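You operate a simulated robot arm through the tools that you are given. There is no shell and no other tool.

You run a simulated robot arm. Do the job below in one go: nothing can be reset, and whatever is moved stays where it is left.

Task
Roll the slab level, lock the carriage and print it with the green stamp.
Fine: carriage catch open to roll, shut after; one print in the slab's middle; stamp back where it stood. Set down upright: green stamp. Where these are worked on the way, their far stop is far enough and under half their travel is too little: carriage catch.
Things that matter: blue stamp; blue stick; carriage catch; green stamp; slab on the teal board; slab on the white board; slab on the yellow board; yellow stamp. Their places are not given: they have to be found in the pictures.

The check looks at the end state, three seconds after you hand in, the way a careful person would. Anything else that was tipped, shoved, dropped, spilled or broken makes it a failure.

Robot
A 6-joint arm with a three-finger gripper, fixed in place. Base frame: the origin is on the floor under the middle of its stand, x ahead of it, y to its left, z up; the work surface is at about z = 80. Units: cm, rad, N and s.
It reaches about 121.3 cm from its shoulder. Its first joint turns from -2.897 to 2.897 rad. Payload 4.89 kg.
The tool frame sits at the grasp point between the pads (the TCP): z along the fingers, y along the line on which they close. The tips reach 3 cm beyond it. The gripper opens to 16.4 cm; its body begins 12.5 cm behind the TCP.
Orientation is told as [roll, pitch, yaw] about the base's x, y, z axes, in that order, counted from this pose: with the fingers straight down and closing along the base's y, the tool's x points along the base's -x, its y along +y and its z along -z.

Tools
- The arm moves only by the tool jog_arm. Its argument "plan" is a list of rows, each a list of 7 numbers: the turn, a rotation vector about the tool's x, y, z in rad, then the shift along the tool's x, y, z in cm, then the closure, from 0 (fully open) to 1 (shut). In form: [[wx, wy, wz, tx, ty, tz, claw], ...]. A call has 1 to 20 rows; each row is the pose to reach, as a shift and turn from the pose commanded when the call began, along the tool's axes at that moment. Rows are played at 5 a second. More than 5 cm and 0.15 rad between two rows, or a gripper value outside its range, and nothing of the call is played. A pose out of reach is approached as far as the arm can. The call stops where the force on the tool passes 90 N (or 10 N more than at its start, if that is more) or the arm is blocked; 0.2 s more then pass. The fingers move at their own pace (about 10.8 cm/s each) and stop on an object; they squeeze with about 28 N. The grip force told is the motor's: it shows also when the fingers shut on nothing. Time passes only in rows, and 0.2 s behind the last, so rows that repeat a pose let the fingers close. It gives the time, the measured TCP pose, the force on the tool (base axes), the opening and the grip force at its end, in the units of the frame above (readings bear some noise), with the torque about the TCP (base axes, N m) and any sound that the robot's microphone picked up, and new pictures: "show" is both (left out), scene, wrist or none.
- Cameras (640 x 400 px; columns grow to the right, rows downward): "scene" is fixed at [5.23, 65.7, 158.41]; the picture's right is [-0.38, -0.93, 0.00], its down [-0.45, 0.18, -0.88] and it looks along [0.81, -0.33, -0.48] (base axes); focal length 367 px, centre (320, 200). "wrist" rides on the gripper at [7.6, -0.2, -15.2] in the tool frame; the picture's right is [0.02, 1.00, 0.00], its down [-0.88, 0.02, -0.47] and it looks along [-0.47, 0.01, 0.88] (tool axes); focal length 247 px, centre (320, 200).
- move_column(by): moves the trunk up (or, below 0, down) by that many cm; the arm rides with it, the base frame stays. It gives what a move gives, with no picture.
- measure_at(camera, pixels): for up to 12 pixels [column, row] of the newest picture of that camera ("zoom" is the newest enlarged one), the place [x, y, z] in the base frame of the surface seen there, good to about 0.2 cm, but the place of the scene camera against the robot may be out by one fixed shift of up to 1.8 cm in any direction. No time passes.
- zoom(camera, box): a new picture of the part [left, top, right, bottom] of that camera's present view, enlarged. No time passes.
- job_done(): hands the job in; it is judged then, once.

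Leave the gripper open and the arm clear of the work at the hand-in unless told otherwise.

The tools are called after "Request:" as name(argument=value, ...) on one line, values as JSON. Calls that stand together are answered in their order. jog_arm: Moves the arm, as the interface text tells. Its arguments: {"type":"object","properties":{"plan":{"type":"array","items":{"type":"array","items":{"type":"number"}}},"show":{"type":"string","enum":["both","scene","wrist","none"]}},"required":["plan"]} The other tools are called the same way: move_column (by) moves the trunk up or down; measure_at (camera, pixels) gives the place of the surface under pixels of a picture; zoom (camera, box) takes an enlarged picture of a part of a camera's view; job_done () hands the job in.

At the start:

```text
clock: 0.0
tcp_pos: [66.25, 29.24, 122.91]
orientation: [-0.002, -0.001, 0.0]
contact_force: [0.1, 1.0, -1.1]
torque: [-0.03, 0.01, -0.03]
grip_width: 16.4
gripper_force: 0.1
trunk travel left (down, up): [-12.5, 26.5]
```

scene: 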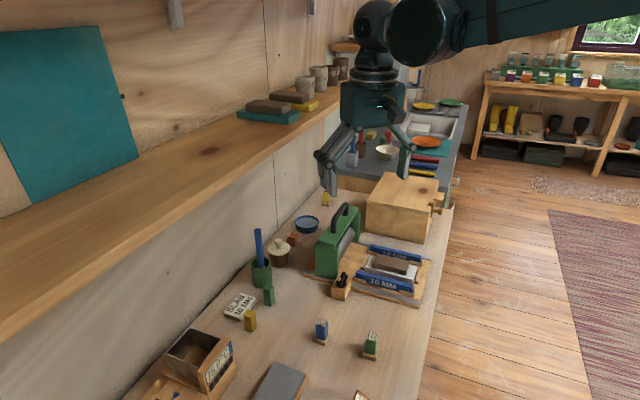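
wrist: 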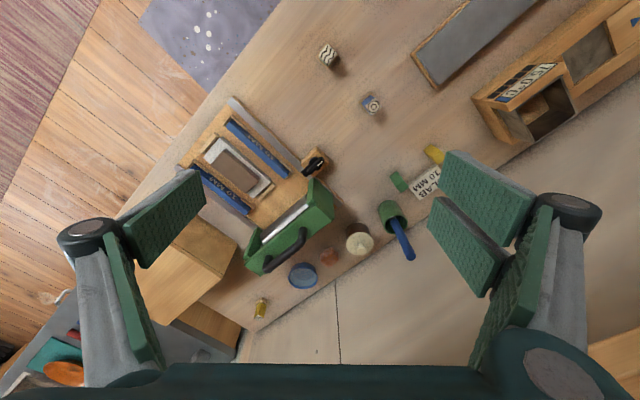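

I see a workbench with a board holding a slab between two blue sticks marked "10 MM", a green slab roller (or press) next to it, small stamps, and slabs on boards on a shelf. I'll zoom in for a closer look.

Request:
zoom(camera="scene", box=[300, 180, 460, 310])

Request:
zoom(camera="wrist", box=[160, 80, 360, 280])

Request:
zoom(camera="scene", box=[140, 220, 440, 400])

Request:
zoom(camera="scene", box=[220, 50, 400, 140])

```text
3.08 times, centred on (380, 245) of scene
```

zoom: 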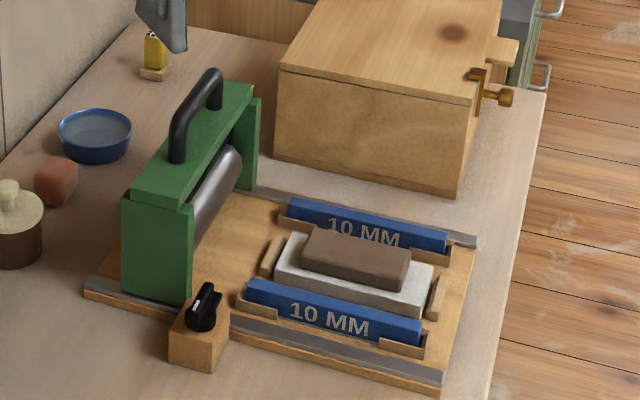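

```text
2.00 times, centred on (260, 180) of wrist
```

zoom: 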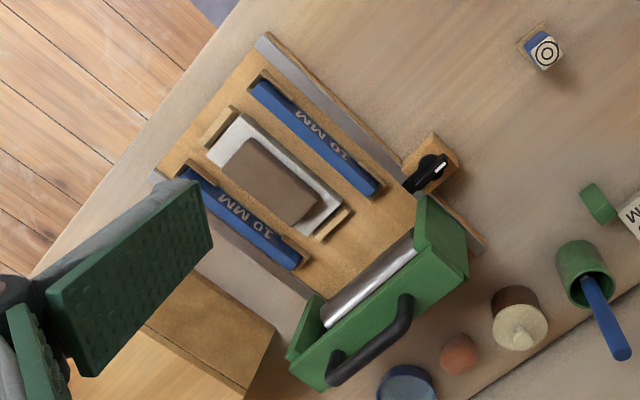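

```text
2.13 times, centred on (290, 310) of scene
```

zoom: 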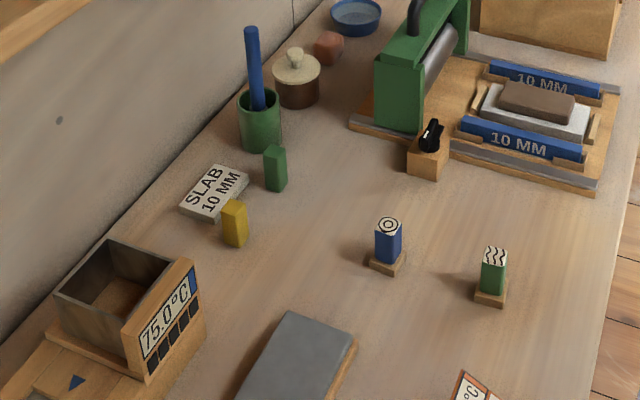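

```text
3.56 times, centred on (310, 95) of scene
```

zoom: 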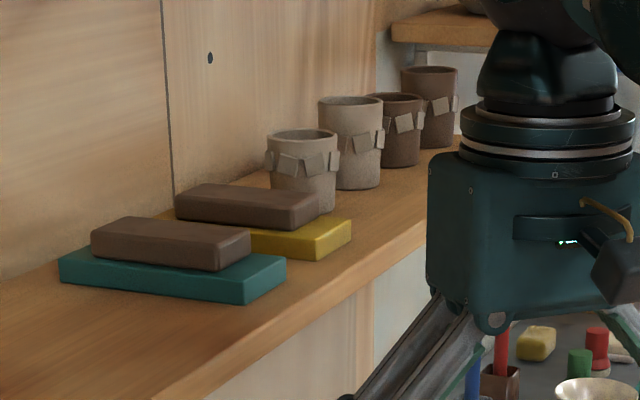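

The catch looks like a black lever on a wooden block beside the board. The roller is in a green carriage with a black handle. I'll measure key points in the wrist and scene pictures to get positions and the scene camera's offset.

Request:
measure_at(camera="wrist", pixels=[[309, 164], [315, 160], [234, 170], [205, 189], [257, 148], [233, 178], [283, 247], [268, 271], [304, 232], [316, 186], [372, 104], [328, 53]])

Request:
measure_at(camera="scene", pixels=[[342, 280], [391, 265], [413, 249], [384, 285], [346, 210], [336, 233], [353, 212], [322, 324], [371, 338], [250, 318], [260, 240], [326, 198]])

```text
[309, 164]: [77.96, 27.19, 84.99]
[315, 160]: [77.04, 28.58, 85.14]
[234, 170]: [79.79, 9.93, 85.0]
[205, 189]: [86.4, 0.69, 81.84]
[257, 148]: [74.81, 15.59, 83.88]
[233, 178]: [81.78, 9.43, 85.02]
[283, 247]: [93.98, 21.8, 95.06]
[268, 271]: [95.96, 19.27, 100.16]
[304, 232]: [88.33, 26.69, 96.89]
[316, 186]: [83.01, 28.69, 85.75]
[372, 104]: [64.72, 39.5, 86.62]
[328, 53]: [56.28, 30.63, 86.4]
```

```text
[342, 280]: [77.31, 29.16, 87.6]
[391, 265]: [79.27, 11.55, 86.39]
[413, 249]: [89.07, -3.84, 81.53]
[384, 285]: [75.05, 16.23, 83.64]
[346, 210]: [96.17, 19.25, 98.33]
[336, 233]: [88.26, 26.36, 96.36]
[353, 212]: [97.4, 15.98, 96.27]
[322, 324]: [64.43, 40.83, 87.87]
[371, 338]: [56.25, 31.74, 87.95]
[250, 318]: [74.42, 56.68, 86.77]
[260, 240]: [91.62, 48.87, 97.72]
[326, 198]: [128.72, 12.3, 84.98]
```

Next I'll measure the rig's axes: rail ends, the catch lever and block, and the handle ends, all from the wrist view.

Request:
zoom(camera="wrist", box=[280, 130, 340, 190])

Request:
measure_at(camera="wrist", pixels=[[228, 98], [300, 175], [229, 121], [281, 175], [194, 168], [246, 213], [262, 274], [300, 230], [252, 253], [318, 205], [313, 220], [262, 262]])

```text
6.67 times, centred on (310, 160) of wrist
```

zoom: 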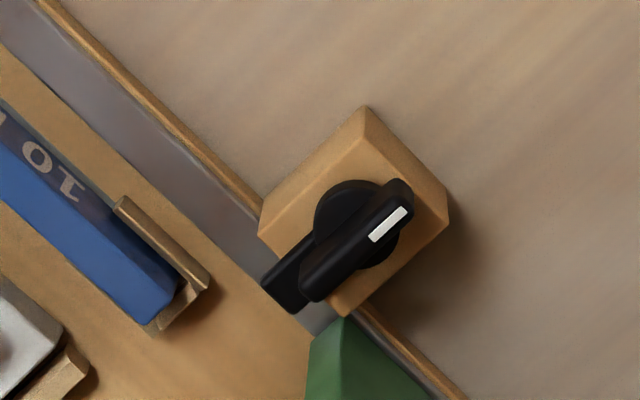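

```text
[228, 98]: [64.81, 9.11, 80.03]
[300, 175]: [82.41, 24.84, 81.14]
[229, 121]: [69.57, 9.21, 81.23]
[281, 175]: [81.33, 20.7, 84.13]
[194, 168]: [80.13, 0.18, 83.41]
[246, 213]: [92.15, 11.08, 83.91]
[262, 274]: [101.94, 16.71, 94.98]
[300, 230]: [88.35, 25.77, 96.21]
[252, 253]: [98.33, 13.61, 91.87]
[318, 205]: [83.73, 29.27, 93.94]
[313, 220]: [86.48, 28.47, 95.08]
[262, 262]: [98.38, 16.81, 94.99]
```

The rig's rails run at about 43–44° in the base x-y plane, and the catch knob is near (77.9, 27.6, 85). I'll bring the wrist camera closer to the catch, staying well above everything.

Request:
jog_arm(plan=[[0, 0, 0, -0.4, -0.4, 4.2, 0], [0, 0, 0, -0.9, -0.8, 8.4, 0], [0, 0, 0, -1.4, -1.1, 12.6, 0], [0, 0, 0, -1.9, -1.5, 16.8, 0], [0, 0, 0, -2.35, -1.84, 20.4, 0], [0, 0, 0, -2.35, -1.84, 20.4, 0]], show="both")

```text
clock: 1.4
tcp_pos: [68.74, 27.35, 102.84]
orientation: [0.001, 0.0, 0.0]
contact_force: [0.6, 0.4, 0.0]
torque: [-0.04, 0.04, 0.0]
grip_width: 16.41
gripper_force: 0.1
trunk travel left (down, up): [-12.5, 26.5]
```

scene: 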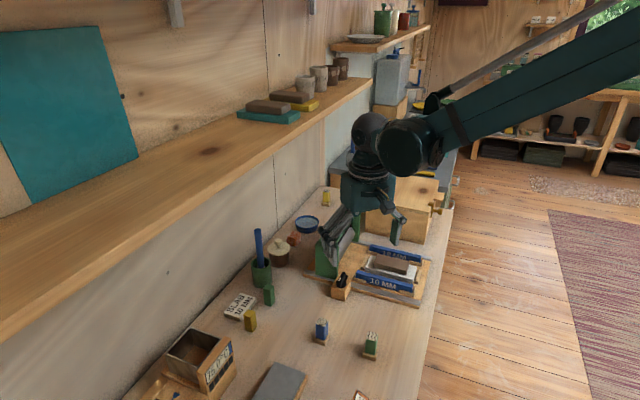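
wrist: 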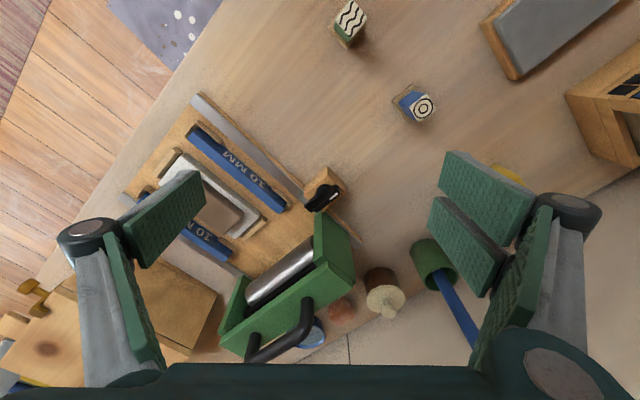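

I'll zoom into the catch and the rig from this closer view.

Request:
zoom(camera="wrist", box=[290, 155, 360, 225])

Request:
measure_at(camera="zoom", pixels=[[300, 200], [320, 300], [400, 250], [420, 330], [250, 380], [180, 420], [350, 350], [300, 330]])

Request:
zoom(camera="wrist", box=[120, 80, 360, 370])

Request:
zoom(camera="wrist", box=[310, 0, 450, 130])

```text
5.71 times, centred on (325, 190) of wrist
```

zoom: 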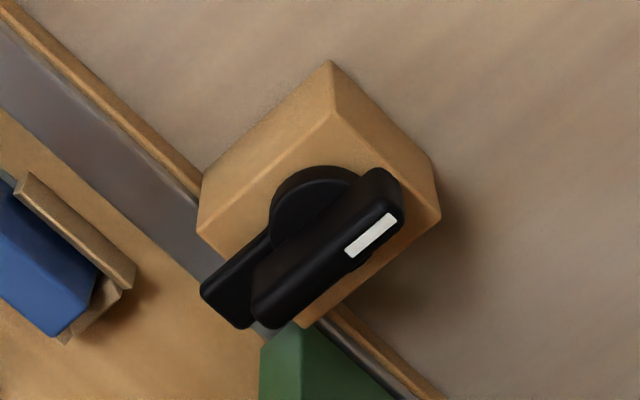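

```text
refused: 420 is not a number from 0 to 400
```

```text
1.38 times, centred on (240, 225) of wrist
```

zoom: 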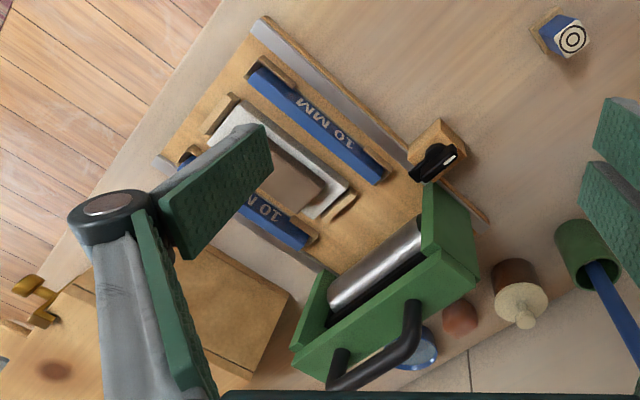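

```text
3.08 times, centred on (380, 65) of wrist
```

zoom: 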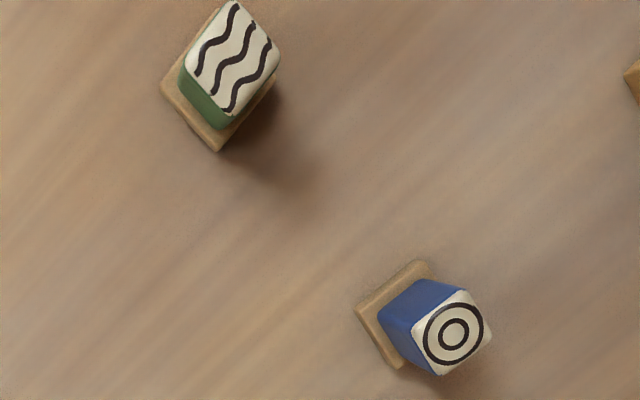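

Now measuring the catch's points on a fresh zoom (rows ≤ 400).

Request:
zoom(camera="wrist", box=[290, 155, 360, 225])

Request:
measure_at(camera="zoom", pixels=[[380, 185], [395, 205], [330, 250], [280, 290], [265, 315], [300, 195], [285, 220], [235, 275], [215, 295], [370, 235], [330, 85], [425, 200]])

```text
5.71 times, centred on (325, 190) of wrist
```

zoom: 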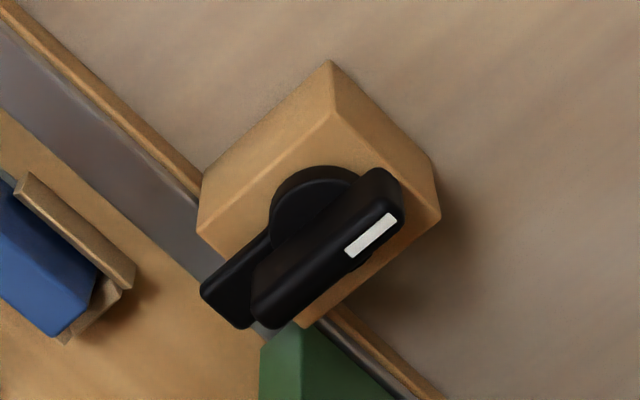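

```text
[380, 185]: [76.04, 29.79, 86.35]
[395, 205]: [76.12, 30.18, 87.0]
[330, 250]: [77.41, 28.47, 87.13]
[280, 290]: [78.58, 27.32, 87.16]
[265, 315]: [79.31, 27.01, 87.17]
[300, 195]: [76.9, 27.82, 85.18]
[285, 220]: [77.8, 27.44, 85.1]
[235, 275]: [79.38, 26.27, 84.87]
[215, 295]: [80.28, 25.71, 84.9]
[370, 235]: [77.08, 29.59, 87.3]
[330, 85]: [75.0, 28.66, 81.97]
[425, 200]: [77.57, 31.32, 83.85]
```

To plan clearances, I'll measure the finger pads in the wrist view (base frame, TCP now at (68.74, 27.35, 102.84)), and more of the carriage.

Request:
measure_at(camera="wrist", pixels=[[195, 175], [201, 205], [185, 174], [140, 260], [125, 222], [447, 155], [443, 190], [530, 193], [434, 200], [430, 230], [500, 260], [488, 294]])

Request:
zoom(camera="wrist", box=[210, 180, 370, 380])

Request:
measure_at(camera="wrist", pixels=[[319, 220], [318, 265], [353, 252], [352, 273], [222, 335], [240, 355], [318, 287], [245, 290], [250, 355], [305, 330], [310, 303], [250, 335]])

```text
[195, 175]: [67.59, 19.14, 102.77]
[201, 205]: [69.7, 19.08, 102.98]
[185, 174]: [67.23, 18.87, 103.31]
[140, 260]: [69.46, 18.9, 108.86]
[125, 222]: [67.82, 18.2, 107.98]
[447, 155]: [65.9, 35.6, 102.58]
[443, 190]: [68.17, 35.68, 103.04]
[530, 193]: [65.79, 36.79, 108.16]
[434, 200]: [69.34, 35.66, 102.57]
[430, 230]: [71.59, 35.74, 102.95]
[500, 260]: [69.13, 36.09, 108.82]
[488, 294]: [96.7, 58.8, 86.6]
```

```text
2.00 times, centred on (290, 280) of wrist
```

zoom: 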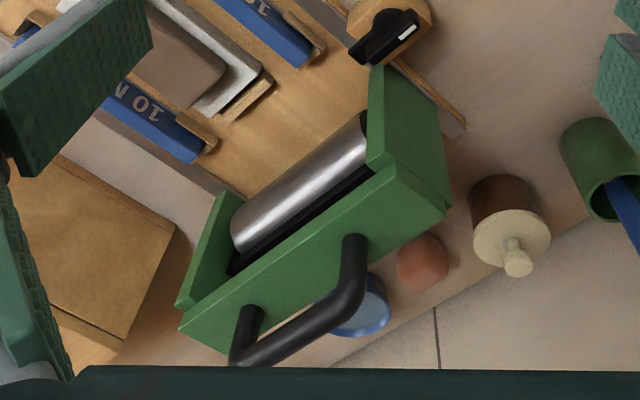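

```text
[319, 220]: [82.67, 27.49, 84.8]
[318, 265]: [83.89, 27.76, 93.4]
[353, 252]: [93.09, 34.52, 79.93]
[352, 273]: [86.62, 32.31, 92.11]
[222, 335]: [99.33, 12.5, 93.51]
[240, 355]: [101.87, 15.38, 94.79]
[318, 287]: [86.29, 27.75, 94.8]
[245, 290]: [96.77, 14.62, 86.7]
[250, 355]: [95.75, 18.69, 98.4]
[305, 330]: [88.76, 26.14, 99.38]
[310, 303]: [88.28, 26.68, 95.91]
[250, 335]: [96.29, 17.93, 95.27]
```

The pads show one finger on the tool's −y side and two on +y (spanning ±2.9 cm in tool x). Open tips measure near TCP height, so I'll check how the tips move as the fingers close, here in free air.

Request:
jog_arm(plan=[[0, 0, 0, 0, 0, 0, 0.8], [0, 0, 0, 0, 0, 0, 0.8], [0, 0, 0, 0, 0, 0, 0.8], [0, 0, 0, 0, 0, 0, 0.8], [0, 0, 0, 0, 0, 0, 0.8], [0, 0, 0, 0, 0, 0, 0.8]], show="both")

```text
clock: 2.8
tcp_pos: [68.8, 27.48, 102.79]
orientation: [-0.001, 0.001, -0.001]
contact_force: [0.5, 0.4, -0.8]
torque: [0.02, -0.03, 0.0]
grip_width: 3.3
gripper_force: 0.0
trunk travel left (down, up): [-12.5, 26.5]
```

scene: 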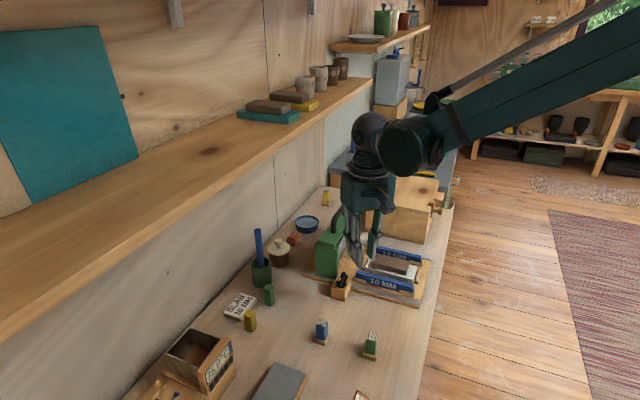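
wrist: 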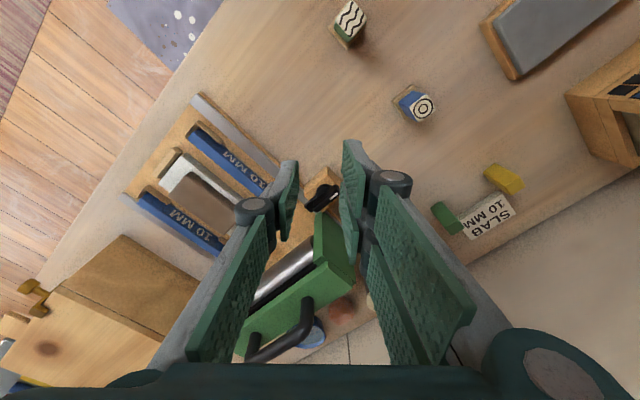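

Opening is 3.3 cm at closure 0.8. I'll measure the fingertips now.

Request:
measure_at(camera="wrist", pixels=[[292, 165], [296, 175], [346, 146], [355, 146], [350, 185], [280, 238], [344, 200], [370, 160], [360, 225], [275, 210]])

Request:
zoom(camera="wrist", box=[220, 120, 420, 280])

```text
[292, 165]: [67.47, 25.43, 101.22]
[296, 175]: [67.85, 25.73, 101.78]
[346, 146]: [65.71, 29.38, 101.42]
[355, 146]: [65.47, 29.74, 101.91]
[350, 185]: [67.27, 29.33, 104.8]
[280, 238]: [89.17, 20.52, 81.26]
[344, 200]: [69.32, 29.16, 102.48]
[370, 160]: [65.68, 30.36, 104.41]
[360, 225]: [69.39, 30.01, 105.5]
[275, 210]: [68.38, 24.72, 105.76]
```

```text
2.50 times, centred on (320, 200) of wrist
```

zoom: 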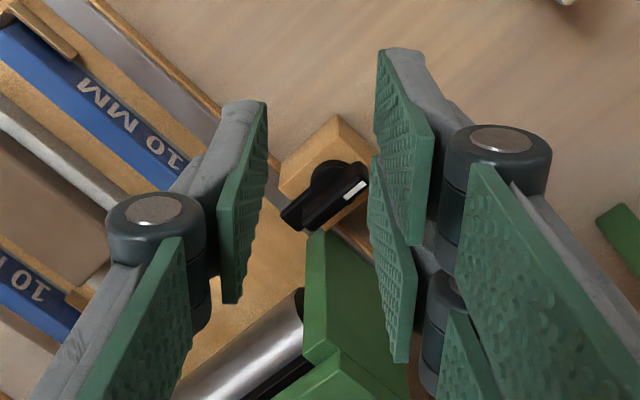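

I'll sample the very ends of the fingers in this zoom.

Request:
measure_at(camera="zoom", pixels=[[400, 52], [385, 56], [420, 60], [245, 104], [262, 106], [230, 112], [380, 75], [262, 125], [375, 170], [372, 120]])

```text
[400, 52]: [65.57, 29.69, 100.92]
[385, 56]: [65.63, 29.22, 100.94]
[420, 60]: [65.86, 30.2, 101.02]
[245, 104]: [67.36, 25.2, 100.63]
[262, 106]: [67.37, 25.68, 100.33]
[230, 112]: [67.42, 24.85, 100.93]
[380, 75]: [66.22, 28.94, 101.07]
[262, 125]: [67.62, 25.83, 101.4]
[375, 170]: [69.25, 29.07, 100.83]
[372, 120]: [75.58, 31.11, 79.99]
```

Tips sit about 2.5 cm below the TCP at small openings and rise when open. Next I'll yaw the tool by −46.5° so the closing line runs along the rails, and look at the catch from its outer side.

Request:
jog_arm(plan=[[0, 0, 0.135, -0.5, 1.1, 0, 0], [0, 0, 0.27, -1.05, 2.2, 0, 0], [0, 0, 0.405, -1.6, 3.3, 0, 0], [0, 0, 0.54, -2.1, 4.4, 0, 0], [0, 0, 0.675, -2.65, 5.4, 0, 0], [0, 0, 0.8116, -3.2, 6.5, 0, 0], [0, 0, 0.8116, -3.2, 6.5, 0, 0], [0, 0, 0.8116, -3.2, 6.5, 0, 0]], show="both")

```text
clock: 4.6
tcp_pos: [71.73, 33.9, 102.66]
orientation: [0.0, 0.001, -0.813]
contact_force: [0.4, -1.3, 0.0]
torque: [-0.03, 0.02, 0.01]
grip_width: 16.37
gripper_force: 0.2
trunk travel left (down, up): [-12.5, 26.5]
```

scene: 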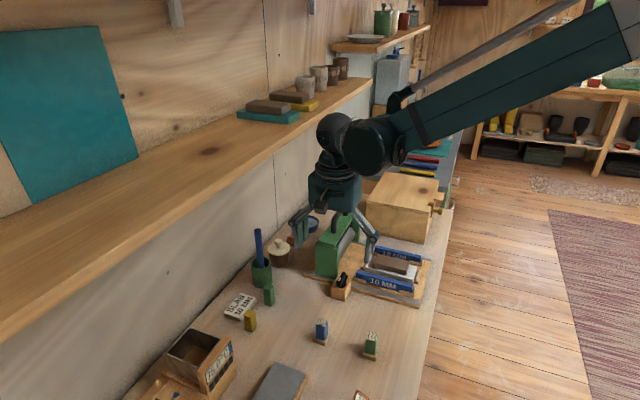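
wrist: 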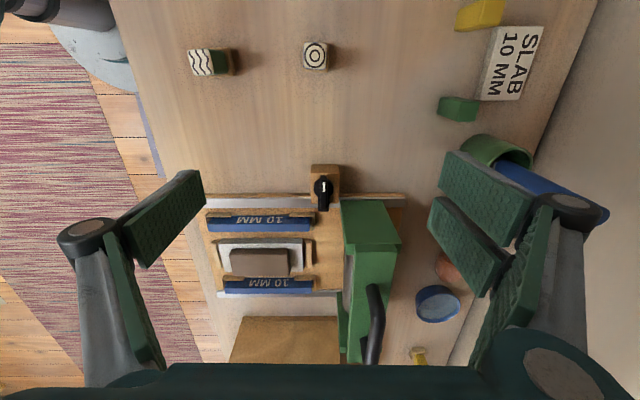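

The view is now aligned with the rig: slab on the left, carriage on the right, catch at about (325,190). I'll zoom in and measure carefully.

Request:
zoom(camera="wrist", box=[290, 155, 360, 225])

Request:
measure_at(camera="wrist", pixels=[[325, 183], [323, 208], [323, 195], [340, 170], [311, 170], [341, 205], [355, 240], [400, 242], [343, 215], [376, 200], [208, 200], [402, 197]])

Request:
zoom(camera="wrist", box=[190, 155, 420, 370])

```text
5.71 times, centred on (325, 190) of wrist
```

zoom: 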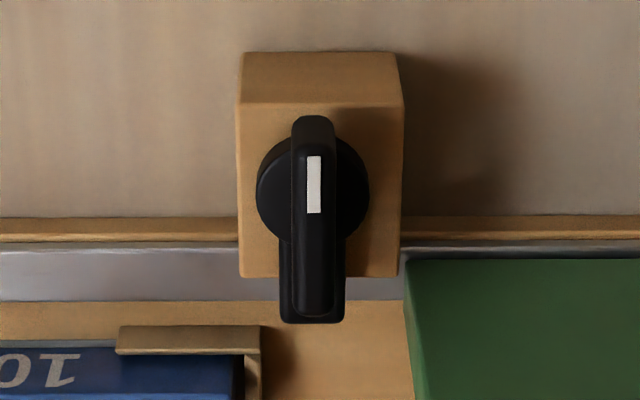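

```text
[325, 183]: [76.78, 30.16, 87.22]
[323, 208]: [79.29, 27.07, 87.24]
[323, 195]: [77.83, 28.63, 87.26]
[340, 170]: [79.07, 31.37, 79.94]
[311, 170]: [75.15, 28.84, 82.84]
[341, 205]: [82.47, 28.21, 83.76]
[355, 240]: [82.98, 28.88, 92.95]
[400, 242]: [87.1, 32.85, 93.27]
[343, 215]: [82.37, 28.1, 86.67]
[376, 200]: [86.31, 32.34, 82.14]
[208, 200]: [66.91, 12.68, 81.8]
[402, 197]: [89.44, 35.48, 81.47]
```

```text
1.86 times, centred on (305, 262) of wrist
```

zoom: 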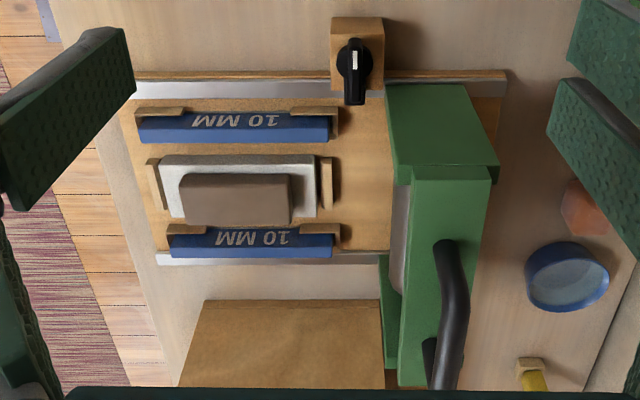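

The rail direction measures about 45.3°. I'll measure the catch knob more exactly.

Request:
zoom(camera="wrist", box=[290, 155, 360, 225])

Request:
measure_at(camera="zoom", pixels=[[313, 125], [315, 300], [268, 188], [357, 188], [275, 215], [314, 316], [345, 300], [286, 300], [300, 250], [332, 250], [250, 150], [393, 150]])

Request:
measure_at(camera="zoom", pixels=[[412, 280], [412, 380], [450, 262], [600, 262], [600, 380], [500, 300], [250, 350], [180, 340], [100, 375], [100, 250], [100, 320], [380, 260]])

```text
5.71 times, centred on (325, 190) of wrist
```

zoom: 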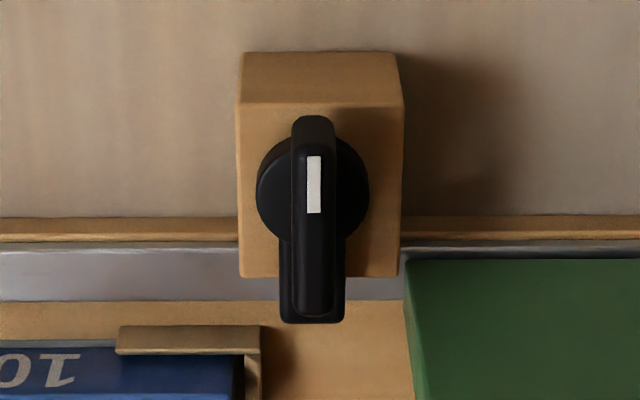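

```text
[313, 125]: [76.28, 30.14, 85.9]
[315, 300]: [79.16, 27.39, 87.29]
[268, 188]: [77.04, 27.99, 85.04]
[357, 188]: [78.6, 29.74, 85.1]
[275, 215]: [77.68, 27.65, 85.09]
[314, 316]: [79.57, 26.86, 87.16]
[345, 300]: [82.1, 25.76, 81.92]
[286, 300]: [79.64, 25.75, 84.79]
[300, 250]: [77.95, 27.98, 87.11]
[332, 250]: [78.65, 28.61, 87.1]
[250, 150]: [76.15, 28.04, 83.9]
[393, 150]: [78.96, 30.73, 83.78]
```

```text
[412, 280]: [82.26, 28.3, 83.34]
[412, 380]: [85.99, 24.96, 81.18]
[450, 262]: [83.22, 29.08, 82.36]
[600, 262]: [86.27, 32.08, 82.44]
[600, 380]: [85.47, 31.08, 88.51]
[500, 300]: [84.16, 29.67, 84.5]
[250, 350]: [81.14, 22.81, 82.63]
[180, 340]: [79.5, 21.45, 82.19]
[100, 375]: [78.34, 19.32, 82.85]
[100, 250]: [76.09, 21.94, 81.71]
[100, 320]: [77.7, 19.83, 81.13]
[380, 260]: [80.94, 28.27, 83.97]
```

The knob hub is near (77.9, 28.7). The grip bar lies across the rails: z 85.1–87.2, about 1.1 cm wide, v-range ±2.4 cm. The carriage post corner is about 4.4 cm from the hub, so I want the single finger on the carriage side, which means yaw ≈ +135°. I'll lift, go above the hub and rotate towards that yaw in two steps.

Request:
jog_arm(plan=[[0, 0, -0.13, -0.7, 0.1, -1.5, 0.6], [0, 0, -0.26, -1.4, 0.2, -3.0, 0.7], [0, 0, -0.39, -2.1, 0.3, -4.5, 0.75], [0, 0, -0.52, -2.8, 0.4, -5.3, 0.75], [0, 0, -0.65, -3.5, 0.5, -5.3, 0.75], [0, 0, -0.78, -4.2, 0.6, -5.3, 0.75], [0, 0, -0.91, -4.9, 0.7, -5.3, 0.75], [0, 0, -1.04, -5.6, 0.8, -5.3, 0.75], [0, 0, -1.17, -6.3, 0.85, -5.3, 0.75], [0, 0, -1.3, -7.0, 0.9, -5.3, 0.75], [0, 0, -1.43, -7.6, 0.91, -5.3, 0.75], [0, 0, -1.56, -8.01, 0.91, -5.3, 0.75], [0, 0, -1.56, -8.01, 0.91, -5.3, 0.75]], show="none")

```text
clock: 7.4
tcp_pos: [78.01, 28.81, 107.92]
orientation: [0.001, -0.002, 0.749]
contact_force: [0.5, -0.2, -0.3]
torque: [-0.02, 0.01, -0.01]
grip_width: 4.11
gripper_force: 0.2
trunk travel left (down, up): [-12.5, 26.5]
```

That worked. Now I'll continue rotating to yaw ≈ 2.36 in place.

Request:
jog_arm(plan=[[0, 0, -0.14, 0, 0, 0, 0.75], [0, 0, -0.28, 0, 0, 0, 0.75], [0, 0, -0.42, 0, 0, 0, 0.75], [0, 0, -0.56, 0, 0, 0, 0.75], [0, 0, -0.7, 0, 0, 0, 0.75], [0, 0, -0.84, 0, 0, 0, 0.75], [0, 0, -0.98, 0, 0, 0, 0.75], [0, 0, -1.12, 0, 0, 0, 0.75], [0, 0, -1.26, 0, 0, 0, 0.75], [0, 0, -1.4, 0, 0, 0, 0.75], [0, 0, -1.52, 0, 0, 0, 0.75], [0, 0, -1.6125, 0, 0, 0, 0.75], [0, 0, -1.6125, 0, 0, 0, 0.75]], show="both")

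```text
clock: 10.2
tcp_pos: [77.99, 28.68, 107.94]
orientation: [0.0, 0.0, 2.361]
contact_force: [0.3, 0.1, -1.0]
torque: [0.0, 0.0, -0.02]
grip_width: 4.1
gripper_force: 0.1
trunk travel left (down, up): [-12.5, 26.5]
```

scene: 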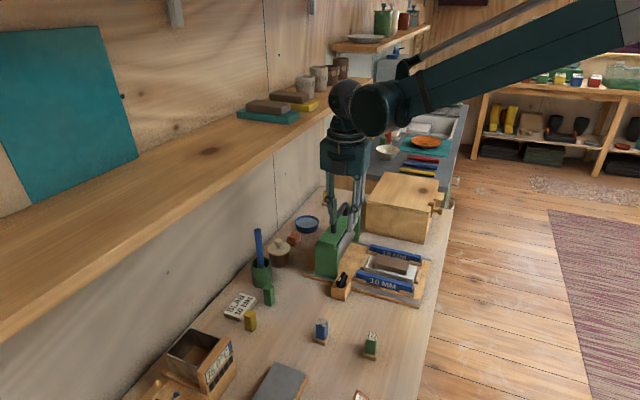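
wrist: 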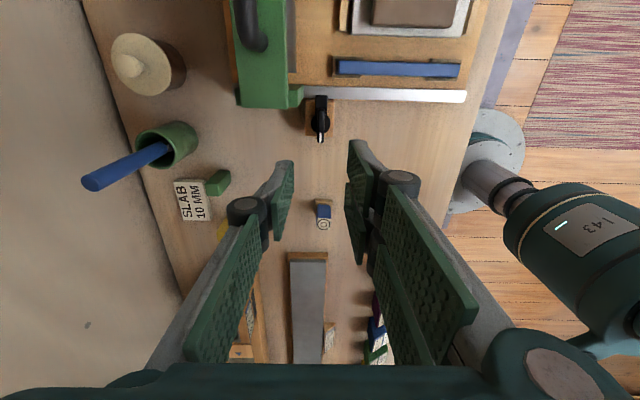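

Yaw 2.361 reached. I'll cross-check the catch position from this side.

Request:
zoom(camera="wrist", box=[285, 80, 355, 150])

Request:
measure_at(camera="wrist", pixels=[[320, 100], [320, 110], [320, 130], [320, 138], [311, 120], [329, 120], [297, 95], [295, 90], [238, 100], [300, 104]])

```text
5.71 times, centred on (320, 115) of wrist
```

zoom: 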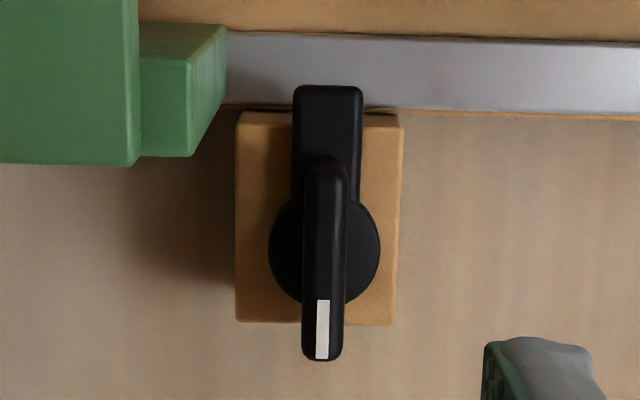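

```text
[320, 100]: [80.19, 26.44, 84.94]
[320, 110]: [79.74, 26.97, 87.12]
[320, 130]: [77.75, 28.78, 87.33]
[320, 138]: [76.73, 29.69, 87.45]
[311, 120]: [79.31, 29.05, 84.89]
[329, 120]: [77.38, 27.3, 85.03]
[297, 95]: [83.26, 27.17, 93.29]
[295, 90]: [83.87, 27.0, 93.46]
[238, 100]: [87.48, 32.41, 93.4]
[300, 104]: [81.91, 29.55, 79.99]
```

Hub estimate ≈ (78.0, 28.65), right under the TCP. I'll descend around the bar to TCP z ≈ 88.7, with the fingers 4.1 cm apart so they straddle the 1.1 cm bar.

Request:
jog_arm(plan=[[0, 0, 0, 0, 0, 4, 0.75], [0, 0, 0, 0, 0, 8, 0.75], [0, 0, 0, 0, 0, 12, 0.75], [0, 0, 0, 0, 0, 15, 0.75], [0, 0, 0, 0, 0, 17, 0.75], [0, 0, 0, 0, 0, 18.4, 0.75], [0, 0, 0, 0, 0, 19.2, 0.75], [0, 0, 0, 0, 0, 19.2, 0.75]], show="both")

```text
clock: 12.0
tcp_pos: [78.09, 28.58, 88.65]
orientation: [0.001, 0.0, 2.359]
contact_force: [-0.2, 0.0, -0.8]
torque: [0.01, 0.02, -0.02]
grip_width: 4.05
gripper_force: 0.0
trunk travel left (down, up): [-12.5, 26.5]
```

scene: 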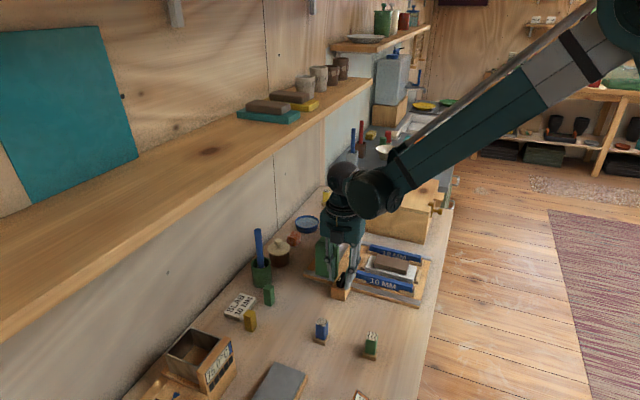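
wrist: 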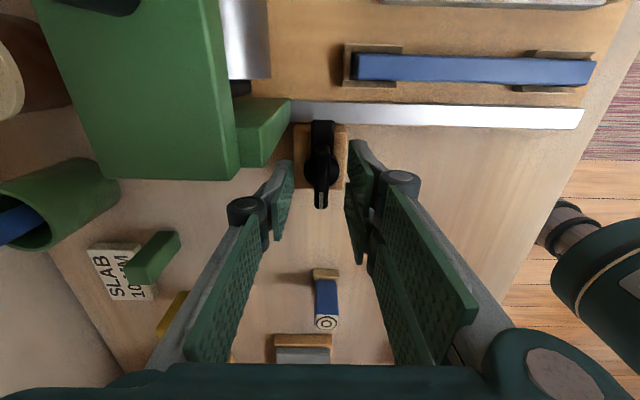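

The bar at (321,170) sits between the fingertips with the carriage clear. Closing on it now.

Request:
jog_arm(plan=[[0, 0, 0, 0, 0, 0, 0.85], [0, 0, 0, 0, 0, 0, 1], [0, 0, 0, 0, 0, 0, 1], [0, 0, 0, 0, 0, 0, 1], [0, 0, 0, 0, 0, 0, 1]], show="wrist")

Request:
zoom(camera="wrist", box=[250, 90, 390, 240])

```text
clock: 13.2
tcp_pos: [77.98, 28.54, 88.66]
orientation: [0.002, 0.0, 2.36]
contact_force: [-27.9, -19.9, -21.1]
torque: [-0.72, 0.51, -0.03]
grip_width: 1.11
gripper_force: 45.2
trunk travel left (down, up): [-12.5, 26.5]
```

wrist: 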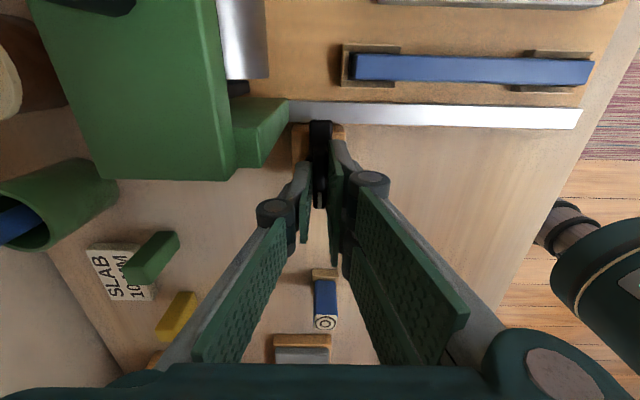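

```text
2.67 times, centred on (320, 165) of wrist
```

zoom: 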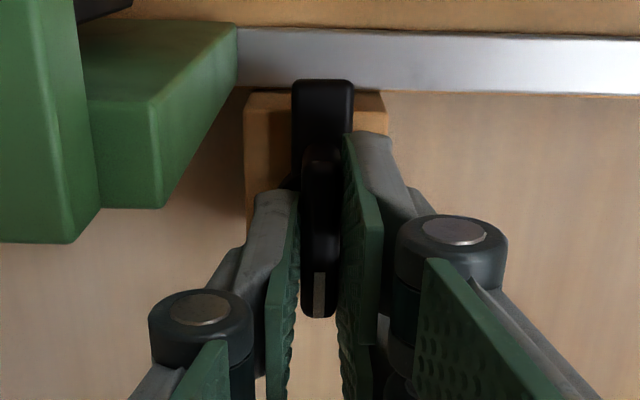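

The fingers stopped on the bar (1.11 cm), with about 34 N sideways load because I'm slightly off-centre. I'll ease the tool by a small shift to learn the sign and relieve it.

Request:
jog_arm(plan=[[0, 0, 0, 0, 0.15, 0, 1], [0, 0, 0, 0, 0.15, 0, 1]], show="none")

```text
clock: 13.8
tcp_pos: [77.94, 28.57, 88.62]
orientation: [0.0, 0.0, 2.362]
contact_force: [-18.4, -6.1, -26.6]
torque: [-0.2, 0.37, -0.03]
grip_width: 1.07
gripper_force: 44.9
trunk travel left (down, up): [-12.5, 26.5]
```

The load dropped, so following the force relieves it. A little more the same way, plus slightly down.

Request:
jog_arm(plan=[[0, 0, 0, -0.06, 0.12, 0.12, 1], [0, 0, 0, -0.06, 0.12, 0.12, 1]], show="none")

```text
clock: 14.4
tcp_pos: [77.9, 28.66, 88.57]
orientation: [-0.002, 0.0, 2.36]
contact_force: [10.8, 6.3, 3.8]
torque: [0.93, 0.5, 0.01]
grip_width: 1.1
gripper_force: 45.1
trunk travel left (down, up): [-12.5, 26.5]
```

Load is small now. I'll try turning the knob clockwise (seen from above) by 0.3 rad, which swings the tongue away from the carriage, and check torque.

Request:
jog_arm(plan=[[0, 0, 0.1, 0, 0, 0, 1], [0, 0, 0.2, 0, 0, 0, 1], [0, 0, 0.3, 0, 0, 0, 1], [0, 0, 0.3, 0, 0, 0, 1]], show="wrist")

Request:
zoom(camera="wrist", box=[250, 90, 390, 240])

```text
clock: 15.4
tcp_pos: [77.62, 28.68, 88.47]
orientation: [-0.003, -0.001, 2.062]
contact_force: [10.4, 26.5, 39.6]
torque: [0.92, -0.12, 1.75]
grip_width: 1.96
gripper_force: 45.0
trunk travel left (down, up): [-12.5, 26.5]
```

wrist: 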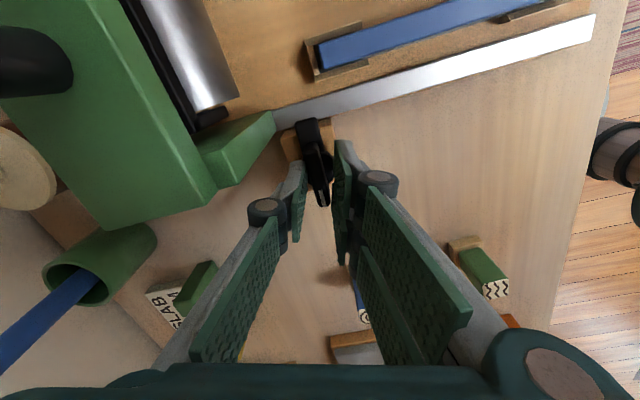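

```text
2.67 times, centred on (320, 165) of wrist
```

zoom: 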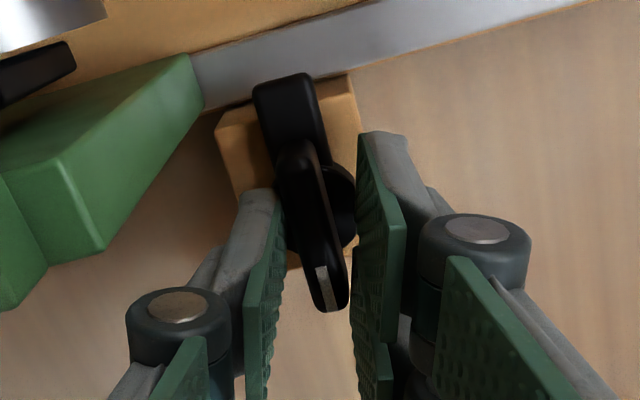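

The knob did not follow clockwise: the bar spread the fingers to 1.96 cm with 1.75 N m of torque, so that's a stop. I'll go back and try counter-clockwise.

Request:
jog_arm(plan=[[0, 0, -0.1, 0, 0, 0, 1], [0, 0, -0.2, 0, 0, 0, 1], [0, 0, -0.3, 0, 0, 0, 1], [0, 0, -0.3, 0, 0, 0, 1]], show="none")

Request:
jog_arm(plan=[[0, 0, -0.08, 0, 0, 0, 1], [0, 0, -0.16, 0, 0, 0, 1], [0, 0, -0.24, 0, 0, 0, 1], [0, 0, -0.24, 0, 0, 0, 1]], show="wrist")

Request:
zoom(camera="wrist", box=[250, 90, 390, 240])

```text
clock: 16.4
tcp_pos: [77.88, 28.65, 88.43]
orientation: [0.0, 0.003, 2.362]
contact_force: [29.2, 14.2, 12.4]
torque: [-0.2, -1.38, 0.09]
grip_width: 1.07
gripper_force: 45.4
trunk travel left (down, up): [-12.5, 26.5]
```

```text
clock: 17.4
tcp_pos: [77.9, 28.61, 88.44]
orientation: [0.0, 0.0, 2.601]
contact_force: [35.7, 4.3, 2.8]
torque: [-0.16, -1.39, 0.01]
grip_width: 1.08
gripper_force: 44.5
trunk travel left (down, up): [-12.5, 26.5]
```

wrist: 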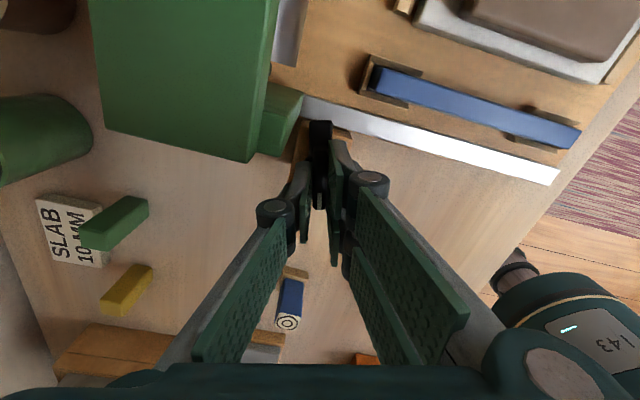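

```text
2.67 times, centred on (320, 165) of wrist
```

zoom: 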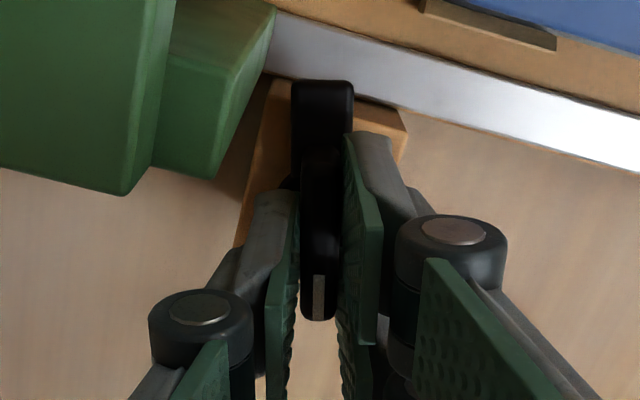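

Counter-clockwise it turns freely (torque ≈ 0). Before turning further I'll check knuckle clearance to the carriage post.

Request:
measure_at(camera="zoom", pixels=[[500, 240], [455, 230], [405, 230], [375, 140], [410, 160], [415, 190], [270, 20], [215, 170], [240, 60], [275, 60], [160, 290], [200, 305]])

```text
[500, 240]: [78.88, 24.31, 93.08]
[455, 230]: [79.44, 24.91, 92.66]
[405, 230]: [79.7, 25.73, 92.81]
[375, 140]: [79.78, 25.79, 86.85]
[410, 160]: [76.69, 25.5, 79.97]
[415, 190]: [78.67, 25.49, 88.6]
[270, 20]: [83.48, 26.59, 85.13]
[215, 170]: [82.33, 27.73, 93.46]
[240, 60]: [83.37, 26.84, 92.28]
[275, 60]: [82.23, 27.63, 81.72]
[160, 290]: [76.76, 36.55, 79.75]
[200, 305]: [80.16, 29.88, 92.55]
```

Knuckle clearance to the post corner stays ≥ 0.5 cm through a 90° turn. I'll continue counter-clockwise by 0.6 rad with a small centring correction along the felt force.

Request:
jog_arm(plan=[[0, 0, -0.1, 0.05, -0.04, 0, 1], [0, 0, -0.2, 0.09, -0.08, 0, 1], [0, 0, -0.3, 0.09, -0.08, 0, 1], [0, 0, -0.4, 0.09, -0.08, 0, 1], [0, 0, -0.5, 0.09, -0.08, 0, 1], [0, 0, -0.6, 0.09, -0.08, 0, 1], [0, 0, -0.6, 0.09, -0.08, 0, 1]], show="wrist")

Request:
zoom(camera="wrist", box=[250, 90, 390, 240])

```text
clock: 19.0
tcp_pos: [77.88, 28.45, 88.55]
orientation: [0.001, -0.003, -3.082]
contact_force: [-23.4, -28.7, -29.5]
torque: [-0.68, 0.66, 0.0]
grip_width: 1.12
gripper_force: 44.9
trunk travel left (down, up): [-12.5, 26.5]
```

wrist: 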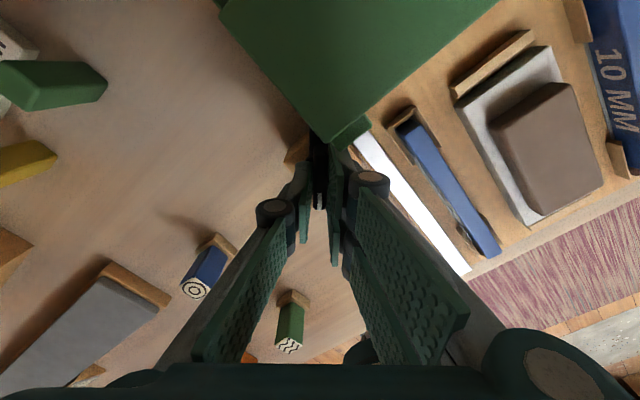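

```text
2.67 times, centred on (320, 165) of wrist
```

zoom: 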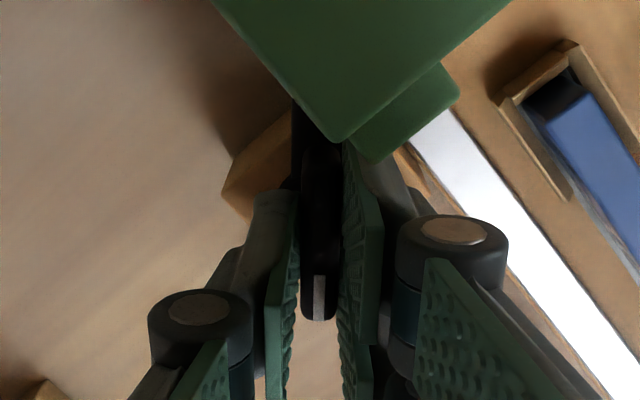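

At θ≈0.84 rad and still free. Continuing another 0.7 rad with small centring.

Request:
jog_arm(plan=[[0, 0, -0.1, -0.05, 0.06, 0.05, 1], [0, 0, -0.2, -0.09, 0.1, 0.1, 1], [0, 0, -0.3, -0.09, 0.1, 0.1, 1], [0, 0, -0.4, -0.09, 0.1, 0.1, 1], [0, 0, -0.5, -0.09, 0.1, 0.1, 1], [0, 0, -0.6, -0.09, 0.1, 0.1, 1], [0, 0, -0.68, -0.09, 0.1, 0.1, 1], [0, 0, -0.68, -0.09, 0.1, 0.1, 1]], show="wrist")

Request:
zoom(camera="wrist", box=[250, 90, 390, 240])

```text
clock: 19.8
tcp_pos: [77.8, 28.47, 88.58]
orientation: [0.012, 0.004, -2.904]
contact_force: [9.0, -25.5, 5.7]
torque: [-0.51, 0.15, -0.01]
grip_width: 1.07
gripper_force: 45.2
out of reach, approached as far as the arm can: row 2, 3
trunk travel left (down, up): [-12.5, 26.5]
stopped in row 3: the force on the tool passed its limit at 92 N (the readings are from after the stop); the commanded pose is now the measured one
```

wrist: 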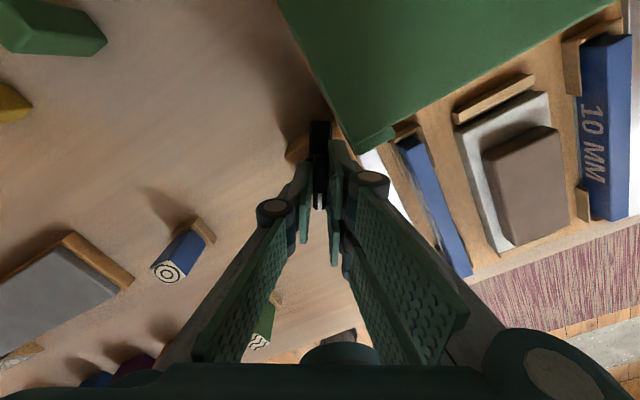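

```text
2.67 times, centred on (320, 165) of wrist
```

zoom: 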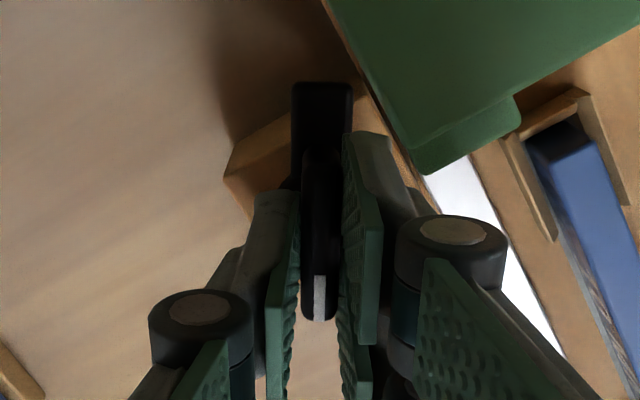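

The wrist reached its joint limit with the knob at about 58° open. I'll open the fingers only slightly (2.2 cm, because the post is close), lift straight up and then regrip with the tool turned by 180°.

Request:
jog_arm(plan=[[0, 0, 0, 0, 0, 0, 0.866], [0, 0, 0, 0, 0, 0, 0.866], [0, 0, 0, 0, 0, -0.5, 0.866], [0, 0, 0, 0, 0, -1.5, 0.866], [0, 0, 0, 0, 0, -3.5, 0.866], [0, 0, 0, 0, 0, -7, 0.866], [0, 0, 0, 0, 0, -11, 0.866], [0, 0, 0, 0, 0, -15, 0.8], [0, 0, 0, 0, 0, -15, 0.8]], show="both")

```text
clock: 21.8
tcp_pos: [77.48, 28.9, 103.44]
orientation: [0.014, 0.004, -2.9]
contact_force: [-0.4, 0.1, 0.0]
torque: [0.04, 0.03, 0.02]
grip_width: 3.29
gripper_force: 0.1
trunk travel left (down, up): [-12.5, 26.5]
```

scene: 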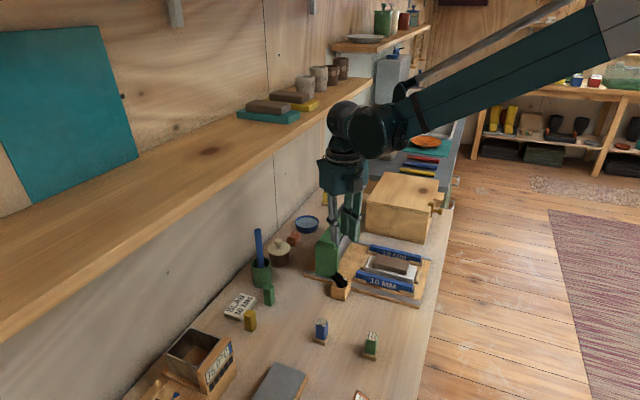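
wrist: 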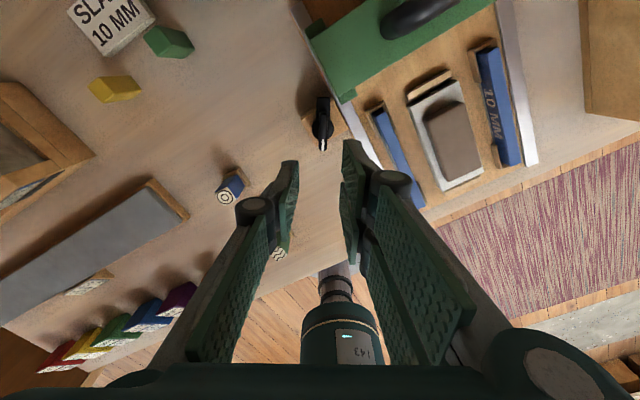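

The knob stayed put. I'll rotate the tool back by π in two calls, at this safe height.

Request:
jog_arm(plan=[[0, 0, 0.14, 0, 0, -1, 0.8], [0, 0, 0.28, 0, 0, -2, 0.8], [0, 0, 0.42, 0, 0, -3, 0.8], [0, 0, 0.56, 0, 0, -3, 0.8], [0, 0, 0.7, 0, 0, -3, 0.8], [0, 0, 0.84, 0, 0, -3, 0.8], [0, 0, 0.98, 0, 0, -3, 0.8], [0, 0, 1.12, 0, 0, -3, 0.8], [0, 0, 1.26, 0, 0, -3, 0.8], [0, 0, 1.4, 0, 0, -3, 0.8], [0, 0, 1.54, 0, 0, -3, 0.8], [0, 0, 1.6, 0, 0, -3, 0.8]], show="none")

Request:
jog_arm(plan=[[0, 0, 0.14, 0, 0, 0, 0.75], [0, 0, 0.28, 0, 0, 0, 0.75], [0, 0, 0.42, 0, 0, 0, 0.75], [0, 0, 0.56, 0, 0, 0, 0.75], [0, 0, 0.7, 0, 0, 0, 0.75], [0, 0, 0.84, 0, 0, 0, 0.75], [0, 0, 0.98, 0, 0, 0, 0.75], [0, 0, 1.12, 0, 0, 0, 0.75], [0, 0, 1.26, 0, 0, 0, 0.75], [0, 0, 1.4, 0, 0, 0, 0.75], [0, 0, 1.5416, 0, 0, 0, 0.75], [0, 0, 1.5416, 0, 0, 0, 0.75]], show="both")

```text
clock: 24.4
tcp_pos: [77.66, 28.99, 106.52]
orientation: [-0.004, 0.012, 1.781]
contact_force: [0.3, 0.6, -0.2]
torque: [0.02, 0.0, 0.02]
grip_width: 3.29
gripper_force: 0.0
trunk travel left (down, up): [-12.5, 26.5]
```

```text
clock: 27.0
tcp_pos: [77.55, 28.98, 106.5]
orientation: [-0.012, -0.003, 0.239]
contact_force: [0.1, -0.2, 0.9]
torque: [-0.02, 0.0, 0.0]
grip_width: 4.12
gripper_force: 0.1
trunk travel left (down, up): [-12.5, 26.5]
```

scene: 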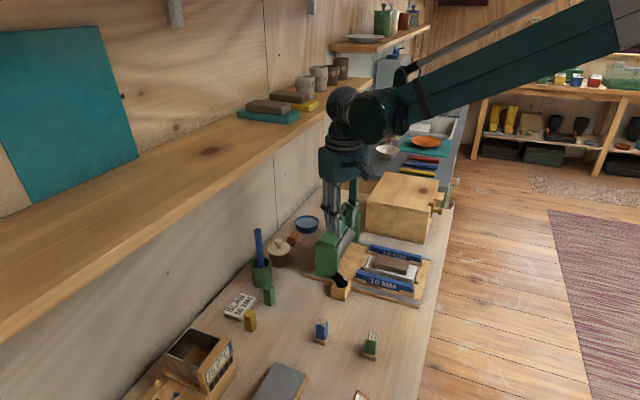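
wrist: 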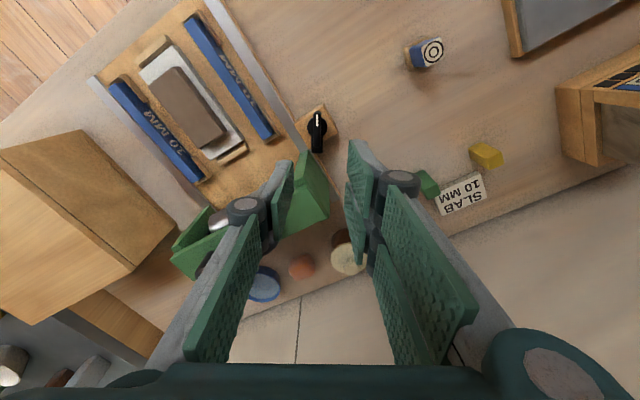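

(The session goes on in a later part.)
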